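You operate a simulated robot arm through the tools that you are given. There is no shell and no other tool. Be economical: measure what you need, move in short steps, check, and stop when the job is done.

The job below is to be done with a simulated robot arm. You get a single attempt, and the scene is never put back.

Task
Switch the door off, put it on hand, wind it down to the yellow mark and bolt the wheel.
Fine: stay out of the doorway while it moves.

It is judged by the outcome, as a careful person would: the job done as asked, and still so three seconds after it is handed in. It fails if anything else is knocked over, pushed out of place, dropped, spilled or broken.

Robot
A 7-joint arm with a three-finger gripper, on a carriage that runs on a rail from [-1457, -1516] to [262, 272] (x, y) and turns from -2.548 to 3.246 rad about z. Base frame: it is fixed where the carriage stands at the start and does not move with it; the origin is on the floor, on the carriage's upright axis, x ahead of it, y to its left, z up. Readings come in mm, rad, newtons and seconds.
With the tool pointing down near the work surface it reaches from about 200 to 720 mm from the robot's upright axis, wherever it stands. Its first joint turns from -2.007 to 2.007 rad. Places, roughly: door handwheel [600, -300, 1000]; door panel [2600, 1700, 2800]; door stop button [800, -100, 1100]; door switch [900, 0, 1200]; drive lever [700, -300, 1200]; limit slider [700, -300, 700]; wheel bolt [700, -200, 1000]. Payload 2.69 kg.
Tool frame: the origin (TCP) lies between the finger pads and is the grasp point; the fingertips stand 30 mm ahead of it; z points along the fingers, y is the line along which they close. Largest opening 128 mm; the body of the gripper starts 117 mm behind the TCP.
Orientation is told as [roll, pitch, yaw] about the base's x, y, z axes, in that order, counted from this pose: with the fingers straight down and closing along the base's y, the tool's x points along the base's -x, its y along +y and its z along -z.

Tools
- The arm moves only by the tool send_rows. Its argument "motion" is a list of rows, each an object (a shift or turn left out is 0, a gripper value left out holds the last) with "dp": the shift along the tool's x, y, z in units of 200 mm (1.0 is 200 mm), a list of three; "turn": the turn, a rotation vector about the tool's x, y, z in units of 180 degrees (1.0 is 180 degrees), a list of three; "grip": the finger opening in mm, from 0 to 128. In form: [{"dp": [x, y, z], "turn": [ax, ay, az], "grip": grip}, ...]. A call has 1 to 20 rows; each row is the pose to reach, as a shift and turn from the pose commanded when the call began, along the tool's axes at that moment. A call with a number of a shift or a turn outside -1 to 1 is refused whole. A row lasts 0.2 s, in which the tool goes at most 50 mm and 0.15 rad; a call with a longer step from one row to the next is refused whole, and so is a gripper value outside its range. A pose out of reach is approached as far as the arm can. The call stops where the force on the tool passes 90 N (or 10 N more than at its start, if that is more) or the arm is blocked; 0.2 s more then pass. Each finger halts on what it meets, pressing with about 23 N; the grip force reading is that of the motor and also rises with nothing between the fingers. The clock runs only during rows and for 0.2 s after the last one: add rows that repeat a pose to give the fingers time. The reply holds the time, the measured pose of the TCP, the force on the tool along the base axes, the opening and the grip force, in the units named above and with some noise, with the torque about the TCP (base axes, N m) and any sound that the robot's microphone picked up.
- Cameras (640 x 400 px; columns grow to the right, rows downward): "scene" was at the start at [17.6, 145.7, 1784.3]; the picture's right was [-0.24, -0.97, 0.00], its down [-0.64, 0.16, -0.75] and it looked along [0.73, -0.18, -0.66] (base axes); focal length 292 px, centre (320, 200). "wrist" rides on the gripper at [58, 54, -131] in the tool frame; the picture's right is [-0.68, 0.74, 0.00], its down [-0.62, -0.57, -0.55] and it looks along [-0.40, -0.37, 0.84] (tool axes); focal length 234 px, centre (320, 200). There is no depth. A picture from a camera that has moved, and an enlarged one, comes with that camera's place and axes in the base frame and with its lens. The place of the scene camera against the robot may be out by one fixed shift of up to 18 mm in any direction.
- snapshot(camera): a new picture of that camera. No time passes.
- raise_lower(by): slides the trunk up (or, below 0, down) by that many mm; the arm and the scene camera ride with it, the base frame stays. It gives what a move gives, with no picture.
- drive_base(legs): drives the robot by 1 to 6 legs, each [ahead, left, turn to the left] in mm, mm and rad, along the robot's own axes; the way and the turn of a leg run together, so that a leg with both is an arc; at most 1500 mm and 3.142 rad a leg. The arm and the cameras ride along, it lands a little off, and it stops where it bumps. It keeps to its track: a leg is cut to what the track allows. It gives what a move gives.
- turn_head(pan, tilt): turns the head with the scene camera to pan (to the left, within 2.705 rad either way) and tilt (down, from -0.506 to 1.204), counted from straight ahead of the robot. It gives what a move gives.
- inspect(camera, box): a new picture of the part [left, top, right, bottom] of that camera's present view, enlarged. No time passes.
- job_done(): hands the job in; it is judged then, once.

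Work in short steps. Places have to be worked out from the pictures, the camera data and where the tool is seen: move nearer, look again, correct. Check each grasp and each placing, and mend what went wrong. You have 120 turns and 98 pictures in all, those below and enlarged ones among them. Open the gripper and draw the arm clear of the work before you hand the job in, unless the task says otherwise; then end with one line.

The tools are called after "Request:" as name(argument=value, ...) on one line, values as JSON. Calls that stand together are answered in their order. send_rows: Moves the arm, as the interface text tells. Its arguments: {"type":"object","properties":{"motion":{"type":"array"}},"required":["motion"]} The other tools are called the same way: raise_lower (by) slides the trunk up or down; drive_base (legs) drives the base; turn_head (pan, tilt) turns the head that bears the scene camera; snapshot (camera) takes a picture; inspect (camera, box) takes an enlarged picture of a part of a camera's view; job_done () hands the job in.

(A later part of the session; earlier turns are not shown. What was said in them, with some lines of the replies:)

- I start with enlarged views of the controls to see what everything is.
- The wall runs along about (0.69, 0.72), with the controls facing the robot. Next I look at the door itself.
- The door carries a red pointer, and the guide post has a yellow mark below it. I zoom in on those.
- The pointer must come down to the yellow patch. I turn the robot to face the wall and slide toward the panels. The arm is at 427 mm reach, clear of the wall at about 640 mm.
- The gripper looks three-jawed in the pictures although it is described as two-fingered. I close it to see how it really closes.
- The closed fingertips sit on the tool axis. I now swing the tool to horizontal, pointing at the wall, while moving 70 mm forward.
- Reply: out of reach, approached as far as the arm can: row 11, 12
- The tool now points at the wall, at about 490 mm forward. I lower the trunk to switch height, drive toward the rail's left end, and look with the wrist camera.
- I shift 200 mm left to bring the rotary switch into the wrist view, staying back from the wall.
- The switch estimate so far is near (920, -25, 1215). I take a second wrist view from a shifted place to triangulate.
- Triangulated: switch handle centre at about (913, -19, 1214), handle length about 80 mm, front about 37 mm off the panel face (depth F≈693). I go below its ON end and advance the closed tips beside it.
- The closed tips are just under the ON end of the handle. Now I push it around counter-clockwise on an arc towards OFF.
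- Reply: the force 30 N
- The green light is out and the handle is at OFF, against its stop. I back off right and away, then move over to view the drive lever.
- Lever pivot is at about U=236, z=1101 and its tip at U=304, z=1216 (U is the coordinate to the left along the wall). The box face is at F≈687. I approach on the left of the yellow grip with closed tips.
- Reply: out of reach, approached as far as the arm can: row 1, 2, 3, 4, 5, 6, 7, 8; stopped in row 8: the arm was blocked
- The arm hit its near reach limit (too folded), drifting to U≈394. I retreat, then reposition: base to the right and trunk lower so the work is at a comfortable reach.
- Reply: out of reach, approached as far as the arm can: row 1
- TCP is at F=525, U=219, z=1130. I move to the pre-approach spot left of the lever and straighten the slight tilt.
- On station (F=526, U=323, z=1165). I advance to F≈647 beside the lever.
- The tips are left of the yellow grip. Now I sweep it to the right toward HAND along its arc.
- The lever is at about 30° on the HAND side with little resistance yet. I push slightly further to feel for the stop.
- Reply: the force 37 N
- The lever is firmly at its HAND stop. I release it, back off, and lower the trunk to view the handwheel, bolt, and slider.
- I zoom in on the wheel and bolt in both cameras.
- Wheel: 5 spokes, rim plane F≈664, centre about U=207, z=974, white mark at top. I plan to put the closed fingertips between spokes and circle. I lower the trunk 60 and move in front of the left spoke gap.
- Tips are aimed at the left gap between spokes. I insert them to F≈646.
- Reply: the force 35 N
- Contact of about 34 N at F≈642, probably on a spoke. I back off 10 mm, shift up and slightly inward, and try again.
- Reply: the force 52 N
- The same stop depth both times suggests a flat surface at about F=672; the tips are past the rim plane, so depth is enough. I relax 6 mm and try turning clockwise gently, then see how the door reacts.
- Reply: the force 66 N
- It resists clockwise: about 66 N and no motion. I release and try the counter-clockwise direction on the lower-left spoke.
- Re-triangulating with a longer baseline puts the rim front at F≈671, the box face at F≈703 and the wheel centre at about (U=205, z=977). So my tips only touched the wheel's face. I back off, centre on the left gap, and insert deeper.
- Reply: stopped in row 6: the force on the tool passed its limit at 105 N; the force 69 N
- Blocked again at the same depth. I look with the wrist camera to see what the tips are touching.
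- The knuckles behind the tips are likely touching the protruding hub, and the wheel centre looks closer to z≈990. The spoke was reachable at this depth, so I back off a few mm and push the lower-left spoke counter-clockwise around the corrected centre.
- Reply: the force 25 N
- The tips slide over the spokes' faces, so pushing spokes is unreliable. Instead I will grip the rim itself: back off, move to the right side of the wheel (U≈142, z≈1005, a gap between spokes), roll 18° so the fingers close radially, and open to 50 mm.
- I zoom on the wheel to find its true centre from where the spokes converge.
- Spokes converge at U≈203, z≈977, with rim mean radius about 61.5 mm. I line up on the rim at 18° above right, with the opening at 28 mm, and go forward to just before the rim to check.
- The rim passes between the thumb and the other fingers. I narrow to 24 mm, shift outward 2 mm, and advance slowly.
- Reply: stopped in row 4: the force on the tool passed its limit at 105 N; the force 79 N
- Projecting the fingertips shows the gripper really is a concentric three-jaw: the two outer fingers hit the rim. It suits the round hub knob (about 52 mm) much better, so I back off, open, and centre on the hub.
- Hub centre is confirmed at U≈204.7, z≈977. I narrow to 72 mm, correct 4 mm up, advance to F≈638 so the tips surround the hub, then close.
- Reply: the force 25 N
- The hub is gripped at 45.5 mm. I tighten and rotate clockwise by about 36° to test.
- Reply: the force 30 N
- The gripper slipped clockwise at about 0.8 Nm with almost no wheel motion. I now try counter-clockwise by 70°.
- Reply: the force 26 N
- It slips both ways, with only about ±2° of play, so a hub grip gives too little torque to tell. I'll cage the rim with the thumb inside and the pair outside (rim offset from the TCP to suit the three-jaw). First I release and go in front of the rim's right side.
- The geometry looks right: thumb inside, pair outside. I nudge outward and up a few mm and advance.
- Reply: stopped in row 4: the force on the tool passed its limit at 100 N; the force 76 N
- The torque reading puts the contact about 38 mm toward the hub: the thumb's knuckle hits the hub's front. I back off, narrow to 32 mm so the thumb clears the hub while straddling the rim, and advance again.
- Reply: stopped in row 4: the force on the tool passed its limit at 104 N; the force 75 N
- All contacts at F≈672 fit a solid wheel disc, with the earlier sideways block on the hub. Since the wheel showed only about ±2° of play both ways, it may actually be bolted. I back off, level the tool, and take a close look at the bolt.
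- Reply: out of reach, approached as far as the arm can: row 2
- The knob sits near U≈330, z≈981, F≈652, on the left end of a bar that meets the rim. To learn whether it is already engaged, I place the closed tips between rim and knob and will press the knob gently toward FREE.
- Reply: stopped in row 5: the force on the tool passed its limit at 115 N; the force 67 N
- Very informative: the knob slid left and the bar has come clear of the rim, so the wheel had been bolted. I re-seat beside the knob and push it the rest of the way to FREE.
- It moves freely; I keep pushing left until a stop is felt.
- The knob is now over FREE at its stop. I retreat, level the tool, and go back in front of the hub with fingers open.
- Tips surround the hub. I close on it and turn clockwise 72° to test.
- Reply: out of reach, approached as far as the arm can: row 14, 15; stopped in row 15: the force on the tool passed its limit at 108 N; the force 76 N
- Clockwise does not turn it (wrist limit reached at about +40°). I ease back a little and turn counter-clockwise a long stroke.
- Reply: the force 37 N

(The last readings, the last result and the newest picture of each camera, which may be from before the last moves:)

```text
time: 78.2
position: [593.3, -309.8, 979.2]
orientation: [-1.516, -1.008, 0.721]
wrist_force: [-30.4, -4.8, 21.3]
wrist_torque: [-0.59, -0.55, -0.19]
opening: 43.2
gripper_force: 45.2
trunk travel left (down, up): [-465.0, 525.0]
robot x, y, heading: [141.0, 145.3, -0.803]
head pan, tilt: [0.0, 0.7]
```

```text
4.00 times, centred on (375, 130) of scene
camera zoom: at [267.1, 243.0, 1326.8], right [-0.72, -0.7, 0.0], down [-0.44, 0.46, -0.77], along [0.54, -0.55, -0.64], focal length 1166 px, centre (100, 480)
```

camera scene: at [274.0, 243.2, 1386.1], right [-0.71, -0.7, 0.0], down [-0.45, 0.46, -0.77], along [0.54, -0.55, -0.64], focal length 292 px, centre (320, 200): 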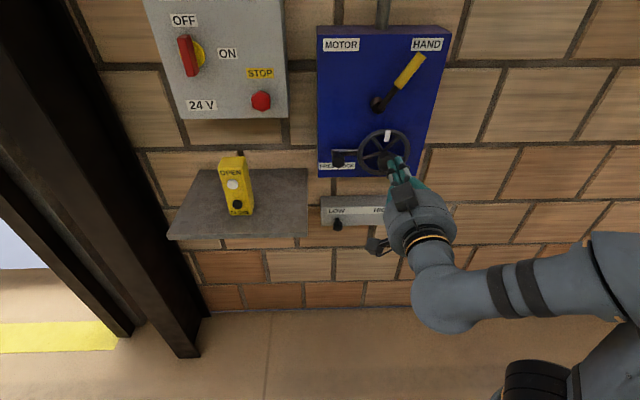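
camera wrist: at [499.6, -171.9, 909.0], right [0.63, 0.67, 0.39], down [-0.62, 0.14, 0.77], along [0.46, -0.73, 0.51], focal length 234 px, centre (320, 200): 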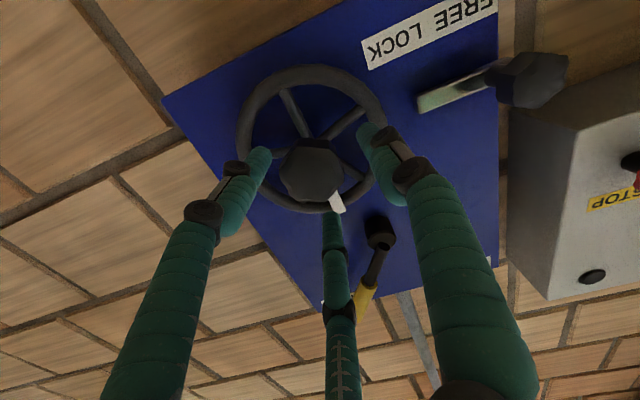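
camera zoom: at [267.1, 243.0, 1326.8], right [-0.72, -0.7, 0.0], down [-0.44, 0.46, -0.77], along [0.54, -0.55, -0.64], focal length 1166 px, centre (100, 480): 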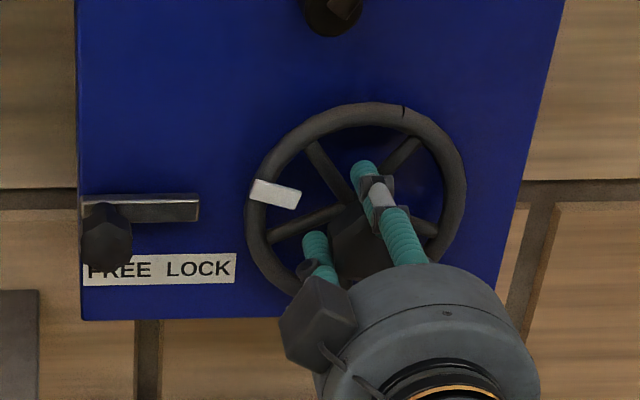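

Counter-clockwise turns the wheel: the white mark moved about 72°. I check the pointer on the door.

Request:
turn_head(pan=1.0, tilt=-0.5)

Request:
snapshot(camera="scene")

```text
time: 79.6
position: [592.9, -310.4, 980.9]
orientation: [-1.515, -1.012, 0.72]
wrist_force: [-31.3, -5.1, 21.3]
wrist_torque: [-0.35, -0.34, 0.17]
opening: 43.3
gripper_force: 45.4
trunk travel left (down, up): [-465.0, 525.0]
robot x, y, heading: [137.8, 142.8, -0.803]
head pan, tilt: [1.0, -0.499]
```

```text
25 pictures are left
camera scene: at [272.9, 317.2, 1430.6], right [0.2, -0.98, 0.0], down [0.47, 0.09, -0.88], along [0.86, 0.18, 0.48], focal length 292 px, centre (320, 200)
```

scene: 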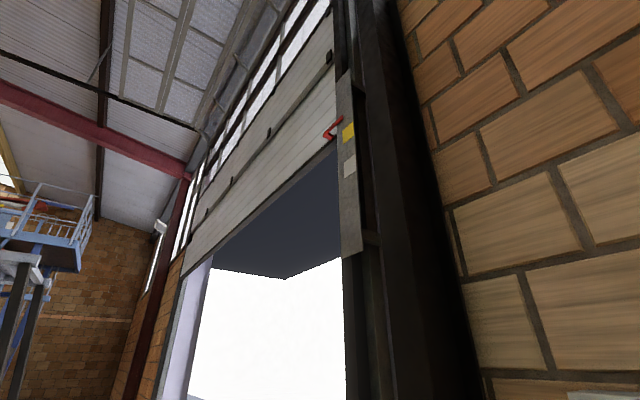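

I zoom on the pointer and marks.

Request:
inspect(camera="scene", box=[310, 90, 380, 190])

```text
4.00 times, centred on (345, 140) of scene
camera zoom: at [272.9, 317.2, 1430.6], right [0.2, -0.98, 0.0], down [0.47, 0.09, -0.88], along [0.86, 0.18, 0.48], focal length 1166 px, centre (220, 440)
```

zoom: 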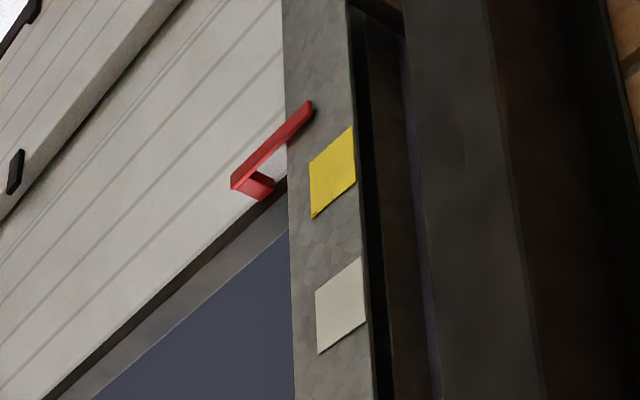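

The pointer is about 1.4 patch-heights above the yellow centre (it was about 3.3 before). I turn another 36° counter-clockwise and look again.

Request:
send_rows(motion=[{"turn": [0, 0, -0.03]}, {"turn": [0, 0, -0.06]}, {"turn": [0, 0, -0.09]}, {"turn": [0, 0, -0.12]}, {"turn": [0, 0, -0.15]}, {"turn": [0, 0, -0.18]}, {"turn": [0, 0, -0.2]}, {"turn": [0, 0, -0.2]}])

Request:
inspect(camera="scene", box=[310, 90, 380, 190])

```text
time: 81.4
position: [593.7, -309.6, 979.8]
orientation: [-1.54, -0.382, 0.754]
wrist_force: [-32.6, -7.3, 20.6]
wrist_torque: [-0.58, -0.52, 0.34]
opening: 43.2
gripper_force: 45.2
trunk travel left (down, up): [-465.0, 525.0]
robot x, y, heading: [140.3, 143.1, -0.801]
head pan, tilt: [1.0, -0.499]
```

```text
4.00 times, centred on (345, 140) of scene
camera zoom: at [272.6, 317.0, 1430.8], right [0.2, -0.98, 0.0], down [0.47, 0.09, -0.88], along [0.86, 0.18, 0.48], focal length 1166 px, centre (220, 440)
```

zoom: 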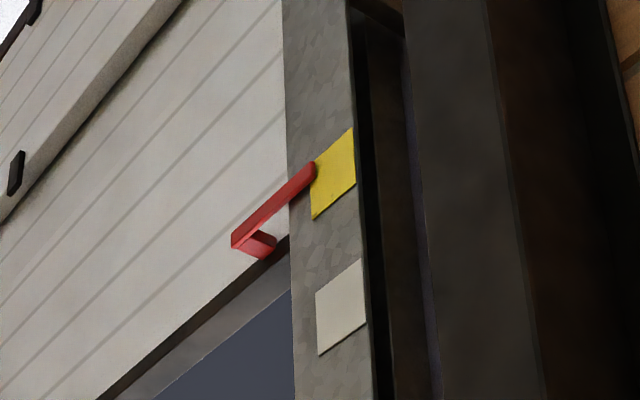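

Triangulating the patch (about 83 mm tall at (1285, 396, 2326)) and accounting for parallax of the stand-off pointer, only about 10 mm remains. I turn 4° more, then release the hub and watch whether the door holds.

Request:
send_rows(motion=[{"turn": [0, 0, -0.012]}, {"turn": [0, 0, -0.022]}, {"turn": [0, 0, -0.022]}, {"turn": [0, 0, -0.022], "grip": 60}, {"turn": [0, 0, -0.022], "grip": 80}, {"turn": [0, 0, -0.022], "grip": 80}, {"turn": [0, 0, -0.022], "grip": 80}, {"dp": [0, 0, -0.2], "turn": [0, 0, -0.022], "grip": 80}, {"dp": [0, 0, -0.4], "turn": [0, 0, -0.022], "grip": 80}, {"dp": [0, 0, -0.5], "turn": [0, 0, -0.022], "grip": 80}])

Request:
inspect(camera="scene", box=[310, 90, 380, 190])

```text
time: 83.6
position: [532.5, -236.0, 977.6]
orientation: [-1.525, -0.303, 0.763]
wrist_force: [0.3, 1.0, 1.1]
wrist_torque: [0.01, 0.02, -0.01]
opening: 79.9
gripper_force: 0.2
trunk travel left (down, up): [-465.0, 525.0]
robot x, y, heading: [139.0, 144.4, -0.805]
head pan, tilt: [1.0, -0.499]
```

```text
4.00 times, centred on (345, 140) of scene
camera zoom: at [280.4, 316.2, 1430.0], right [0.2, -0.98, 0.0], down [0.47, 0.1, -0.88], along [0.86, 0.18, 0.48], focal length 1166 px, centre (220, 440)
```

zoom: 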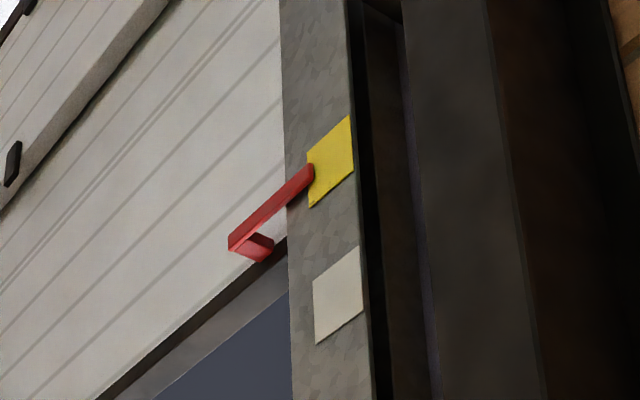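

The wheel holds on its own. To judge alignment with less parallax I raise the trunk 480 mm (the arm is clear at F≈542) and look again.

Request:
raise_lower(by=480)

Request:
inspect(camera="scene", box=[310, 160, 400, 290])

```text
refused: 480 is not a number from -400 to 400
```

```text
3.08 times, centred on (355, 225) of scene
camera zoom: at [280.4, 316.2, 1430.0], right [0.2, -0.98, 0.0], down [0.47, 0.1, -0.88], along [0.86, 0.18, 0.48], focal length 897 px, centre (212, 123)
```

zoom: 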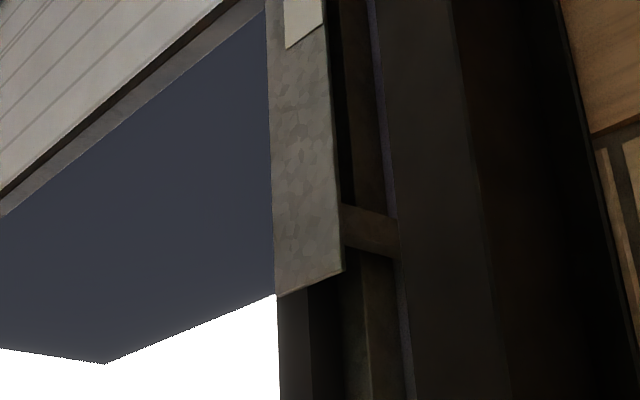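

The limit is 400 per call; I raise 400.

Request:
raise_lower(by=400)

Request:
inspect(camera="scene", box=[305, 160, 405, 260])

```text
time: 87.4
position: [531.6, -235.5, 1377.2]
orientation: [-1.526, -0.305, 0.764]
wrist_force: [0.4, -0.2, 0.3]
wrist_torque: [-0.03, 0.01, -0.03]
opening: 80.1
gripper_force: 0.1
trunk travel left (down, up): [-865.0, 125.0]
robot x, y, heading: [134.9, 144.2, -0.8]
head pan, tilt: [1.0, -0.499]
```

```text
4.00 times, centred on (355, 210) of scene
camera zoom: at [280.4, 316.2, 1829.9], right [0.2, -0.98, 0.0], down [0.47, 0.1, -0.88], along [0.86, 0.18, 0.48], focal length 1166 px, centre (180, 160)
```

zoom: 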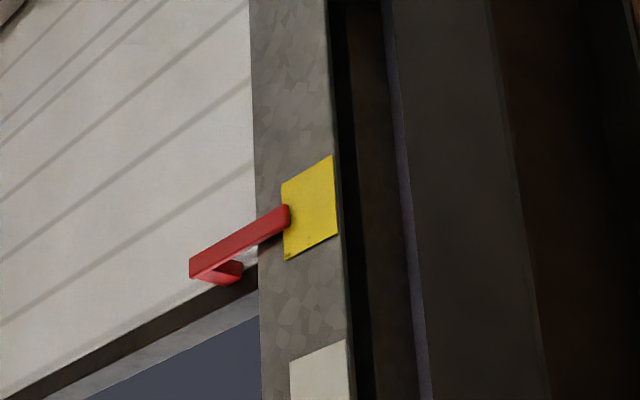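

From this height the pointer sits at the middle of the yellow patch, and combining both views puts it within about 10 mm of centre. Now I lower again and move left to the bolt knob, keeping the wrist camera on the right and away from the shelf.

Request:
raise_lower(by=-400)

Request:
turn_head(pan=0.0, tilt=0.7)

Request:
send_rows(motion=[{"dp": [-0.235, 0.076, 0], "grip": 66}, {"dp": [-0.47, 0.15, 0]}, {"dp": [-0.71, 0.22, 0]}, {"dp": [-0.71, 0.22, 0]}])

Request:
snapshot(camera="wrist")

Request:
snapshot(camera="scene")

```text
time: 91.2
position: [532.3, -236.3, 978.1]
orientation: [-1.525, -0.305, 0.764]
wrist_force: [-0.1, -1.1, -0.3]
wrist_torque: [0.0, -0.01, 0.0]
opening: 79.8
gripper_force: 0.1
trunk travel left (down, up): [-465.0, 525.0]
robot x, y, heading: [140.8, 146.4, -0.799]
head pan, tilt: [1.0, -0.499]
```

```text
time: 92.7
position: [532.6, -236.1, 977.7]
orientation: [-1.526, -0.305, 0.764]
wrist_force: [0.9, 0.3, -0.2]
wrist_torque: [-0.03, -0.01, 0.0]
opening: 80.1
gripper_force: 0.1
trunk travel left (down, up): [-465.0, 525.0]
robot x, y, heading: [140.9, 142.1, -0.801]
head pan, tilt: [0.0, 0.7]
```

```text
time: 93.7
position: [637.8, -130.5, 979.4]
orientation: [-1.526, -0.304, 0.763]
wrist_force: [-0.3, 0.6, 0.5]
wrist_torque: [0.02, -0.02, -0.03]
opening: 66.1
gripper_force: 0.2
trunk travel left (down, up): [-465.0, 525.0]
robot x, y, heading: [141.5, 146.5, -0.8]
head pan, tilt: [0.0, 0.7]
```

```text
19 pictures are left
camera wrist: at [517.5, -63.7, 917.0], right [0.6, 0.62, -0.5], down [-0.06, 0.66, 0.75], along [0.8, -0.42, 0.44], focal length 234 px, centre (320, 200)
```

wrist: 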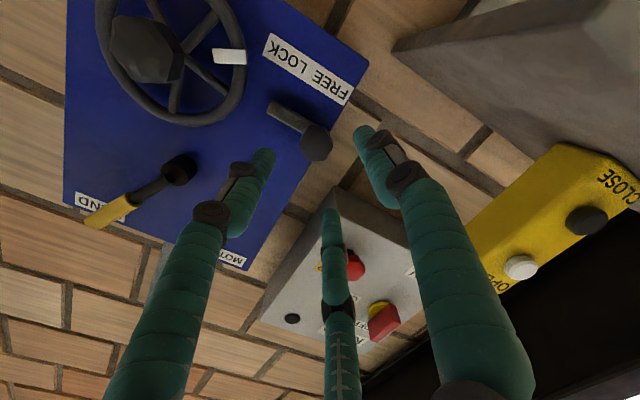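

```text
18 pictures are left
camera scene: at [274.1, 242.0, 1326.0], right [-0.72, -0.7, 0.0], down [-0.45, 0.46, -0.76], along [0.53, -0.55, -0.64], focal length 292 px, centre (320, 200)
```

scene: 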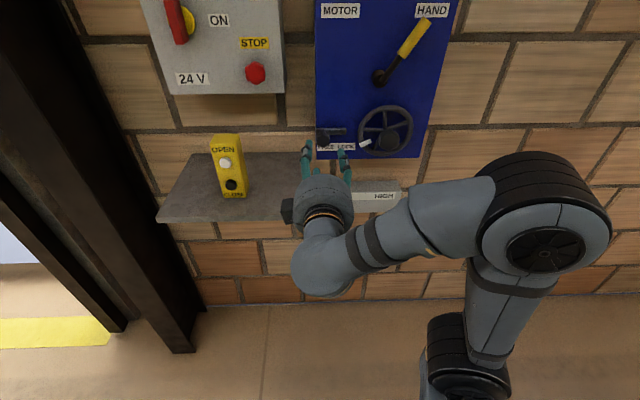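

The knob is at about (U=360.5, z=979), right in line with the tool. I roll 27° to keep the hand's attachments clear of the shelf, advance around the knob, and grip it.

Request:
send_rows(motion=[{"turn": [0, 0, 0.045]}, {"turn": [0, 0, 0.09]}, {"turn": [0, 0, 0.135]}, {"turn": [0, 0, 0.15]}, {"dp": [-0.002, -0.006, 0.15], "turn": [0, 0, 0.15]}, {"dp": [-0.004, -0.012, 0.3], "turn": [0, 0, 0.15]}, {"dp": [-0.004, -0.012, 0.3], "turn": [0, 0, 0.15]}])

Request:
inspect(camera="scene", box=[240, 90, 420, 270])

```text
time: 95.2
position: [680.7, -175.2, 978.5]
orientation: [-1.51, -0.775, 0.736]
wrist_force: [-0.2, 0.4, -0.2]
wrist_torque: [0.04, 0.0, -0.02]
opening: 66.1
gripper_force: 0.0
trunk travel left (down, up): [-465.0, 525.0]
robot x, y, heading: [140.6, 143.0, -0.803]
head pan, tilt: [0.0, 0.7]
```

```text
2.22 times, centred on (330, 180) of scene
camera zoom: at [274.0, 241.8, 1326.1], right [-0.72, -0.7, 0.0], down [-0.45, 0.46, -0.76], along [0.53, -0.55, -0.64], focal length 648 px, centre (298, 244)
```

zoom: 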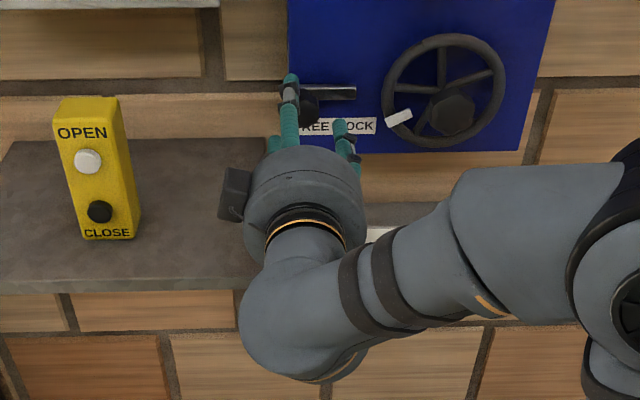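

Clear of shelf and pendant. I advance 26 mm more so the tips overlap the knob, and close.

Request:
send_rows(motion=[{"dp": [0, 0, 0.06]}, {"dp": [0, 0, 0.13]}, {"dp": [0, 0, 0.13]}, {"dp": [0, 0, 0.13], "grip": 10}, {"dp": [0, 0, 0.13], "grip": 10}, {"dp": [0, 0, 0.13], "grip": 10}, {"dp": [0, 0, 0.13], "grip": 10}, {"dp": [0, 0, 0.13], "grip": 10}])

Request:
inspect(camera="scene", box=[290, 90, 430, 200])

```text
time: 97.0
position: [698.8, -194.7, 978.9]
orientation: [-1.515, -0.776, 0.739]
wrist_force: [5.4, -5.0, 12.5]
wrist_torque: [-0.29, -0.16, 0.45]
opening: 33.3
gripper_force: 16.9
trunk travel left (down, up): [-465.0, 525.0]
robot x, y, heading: [137.5, 143.6, -0.795]
head pan, tilt: [0.0, 0.7]
```

```text
3.64 times, centred on (360, 145) of scene
camera zoom: at [273.6, 241.9, 1326.3], right [-0.72, -0.7, 0.0], down [-0.45, 0.46, -0.77], along [0.53, -0.55, -0.64], focal length 1060 px, centre (174, 400)
```

zoom: 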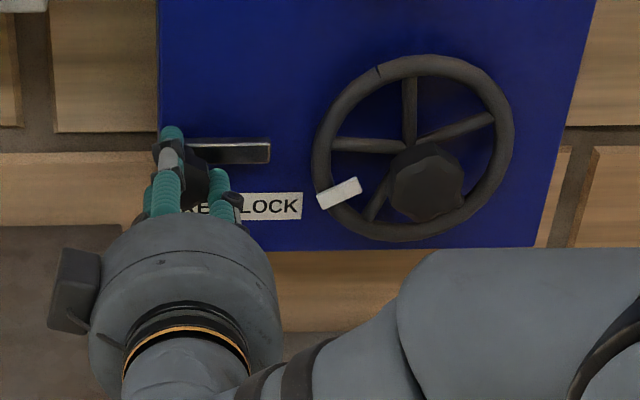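

The knob is gripped. I slide it right toward LOCK in small steps, feeling for the stop.

Request:
send_rows(motion=[{"dp": [0.025, -0.025, 0], "grip": 10}, {"dp": [0.05, -0.05, 0]}, {"dp": [0.075, -0.075, 0]}, {"dp": [0.1, -0.1, 0]}, {"dp": [0.12, -0.12, 0]}, {"dp": [0.12, -0.12, 0]}])

Request:
inspect(camera="scene", box=[290, 90, 430, 200])

```text
time: 98.5
position: [674.7, -217.3, 979.5]
orientation: [-1.516, -0.778, 0.742]
wrist_force: [7.1, -4.3, 18.0]
wrist_torque: [-0.26, -0.31, 0.46]
opening: 32.2
gripper_force: 16.8
trunk travel left (down, up): [-465.0, 525.0]
robot x, y, heading: [142.2, 145.8, -0.798]
head pan, tilt: [0.0, 0.7]
```

```text
3.64 times, centred on (360, 145) of scene
camera zoom: at [273.0, 242.5, 1326.2], right [-0.72, -0.7, 0.0], down [-0.45, 0.46, -0.77], along [0.53, -0.55, -0.64], focal length 1060 px, centre (174, 400)
```

zoom: 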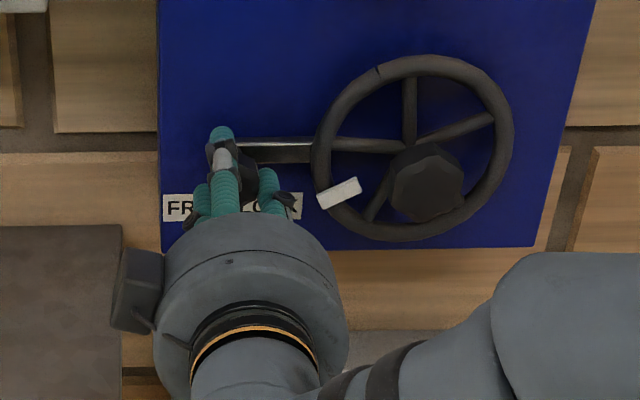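

It slid freely 34 mm and the bar is behind the rim again. I push a bit further to find the end stop.

Request:
send_rows(motion=[{"dp": [0.015, -0.015, 0]}, {"dp": [0.03, -0.03, 0]}, {"dp": [0.04, -0.04, 0]}, {"dp": [0.04, -0.04, 0]}])

```text
time: 99.5
position: [671.6, -217.3, 980.7]
orientation: [-1.523, -0.77, 0.758]
wrist_force: [18.7, 10.7, 20.9]
wrist_torque: [-0.28, -0.32, 0.53]
opening: 30.2
gripper_force: 33.7
trunk travel left (down, up): [-465.0, 525.0]
robot x, y, heading: [140.9, 143.0, -0.798]
head pan, tilt: [0.0, 0.7]
```

A firm stop was reached (about 21 N). The bolt is home, so I open and retreat straight back.

Request:
send_rows(motion=[{"dp": [-0.012, 0.012, 0], "grip": 60}, {"dp": [-0.012, 0.012, 0], "grip": 60}, {"dp": [-0.012, 0.012, 0], "grip": 60}, {"dp": [-0.012, 0.012, -0.15], "grip": 60}, {"dp": [-0.012, 0.012, -0.35], "grip": 60}, {"dp": [0.1, -0.1, -0.5], "grip": 60}, {"dp": [0.1, -0.1, -0.5], "grip": 60}])

Request:
inspect(camera="scene", box=[290, 90, 430, 200])

Request:
inspect(camera="wrist", box=[60, 0, 420, 260])

```text
time: 101.0
position: [575.2, -174.6, 982.4]
orientation: [-1.511, -0.775, 0.734]
wrist_force: [-1.2, -1.0, 0.4]
wrist_torque: [0.0, 0.01, 0.03]
opening: 60.4
gripper_force: 0.1
trunk travel left (down, up): [-465.0, 525.0]
robot x, y, heading: [140.1, 144.5, -0.797]
head pan, tilt: [0.0, 0.7]
```

```text
3.64 times, centred on (360, 145) of scene
camera zoom: at [273.6, 241.9, 1326.1], right [-0.72, -0.7, 0.0], down [-0.45, 0.46, -0.77], along [0.53, -0.55, -0.64], focal length 1060 px, centre (174, 400)
```

zoom: 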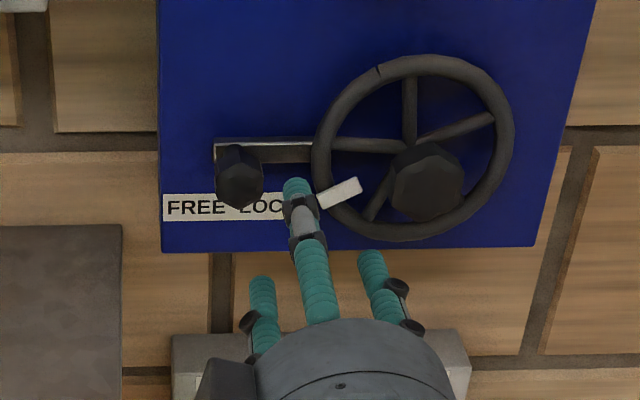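

```text
1.54 times, centred on (240, 130) of wrist
camera zoom: at [479.7, -81.5, 908.3], right [0.71, 0.7, -0.05], down [-0.33, 0.4, 0.86], along [0.62, -0.59, 0.51], focal length 360 px, centre (443, 308)
```

zoom: 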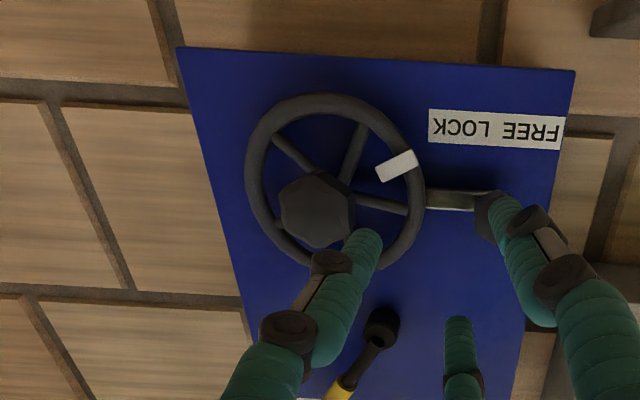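

The bolt sits in exactly the locked position seen at the start, behind the rim. Final check: raise the trunk and look at the pointer and the switches.

Request:
raise_lower(by=400)

Request:
snapshot(camera="scene")

Request:
turn_head(pan=1.0, tilt=-0.5)

Request:
inspect(camera="scene", box=[305, 160, 405, 260])

```text
time: 104.9
position: [576.6, -173.7, 1382.7]
orientation: [-1.511, -0.774, 0.735]
wrist_force: [0.0, 0.0, -0.1]
wrist_torque: [0.0, 0.04, 0.0]
opening: 60.2
gripper_force: 0.0
trunk travel left (down, up): [-865.0, 125.0]
robot x, y, heading: [137.0, 145.6, -0.8]
head pan, tilt: [0.0, 0.7]
```

```text
12 pictures are left
camera scene: at [274.0, 241.9, 1726.1], right [-0.72, -0.7, 0.0], down [-0.45, 0.46, -0.76], along [0.53, -0.55, -0.64], focal length 292 px, centre (320, 200)
```

scene: 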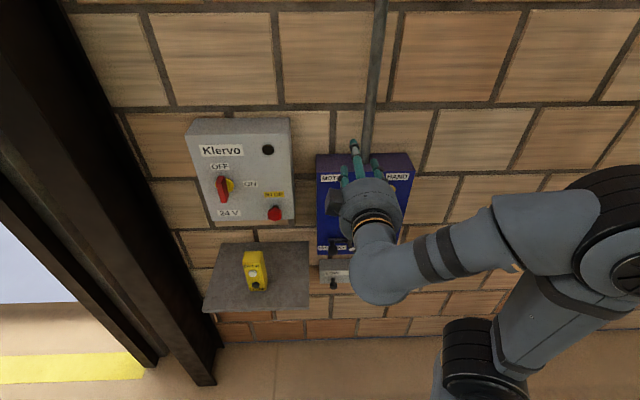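

```text
time: 106.3
position: [575.3, -174.6, 1381.4]
orientation: [-1.511, -0.774, 0.733]
wrist_force: [0.6, 0.6, 0.5]
wrist_torque: [-0.03, -0.01, 0.0]
opening: 60.0
gripper_force: 0.1
trunk travel left (down, up): [-865.0, 125.0]
robot x, y, heading: [136.8, 144.6, -0.797]
head pan, tilt: [1.0, -0.499]
```

```text
4.00 times, centred on (355, 210) of scene
camera zoom: at [280.5, 316.2, 1829.9], right [0.2, -0.98, 0.0], down [0.47, 0.1, -0.88], along [0.86, 0.17, 0.48], focal length 1166 px, centre (180, 160)
```

zoom: 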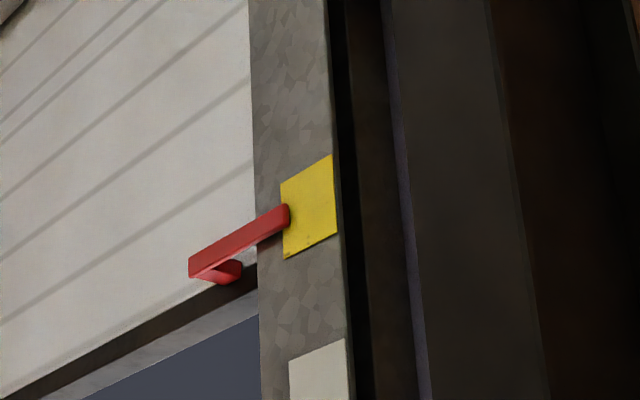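

The pointer is on the yellow mark and unchanged after bolting. The switch is off, the lever is on HAND, the gripper is open and the arm is clear, so I hand in.

Request:
job_done()

```text
The job is handed in.
```

The door is switched off, the drive is on HAND, the door is wound down so its pointer sits on the yellow mark, and the wheel is bolted. The wheel was bolted at the start, so I freed it before winding, then bolted it again.
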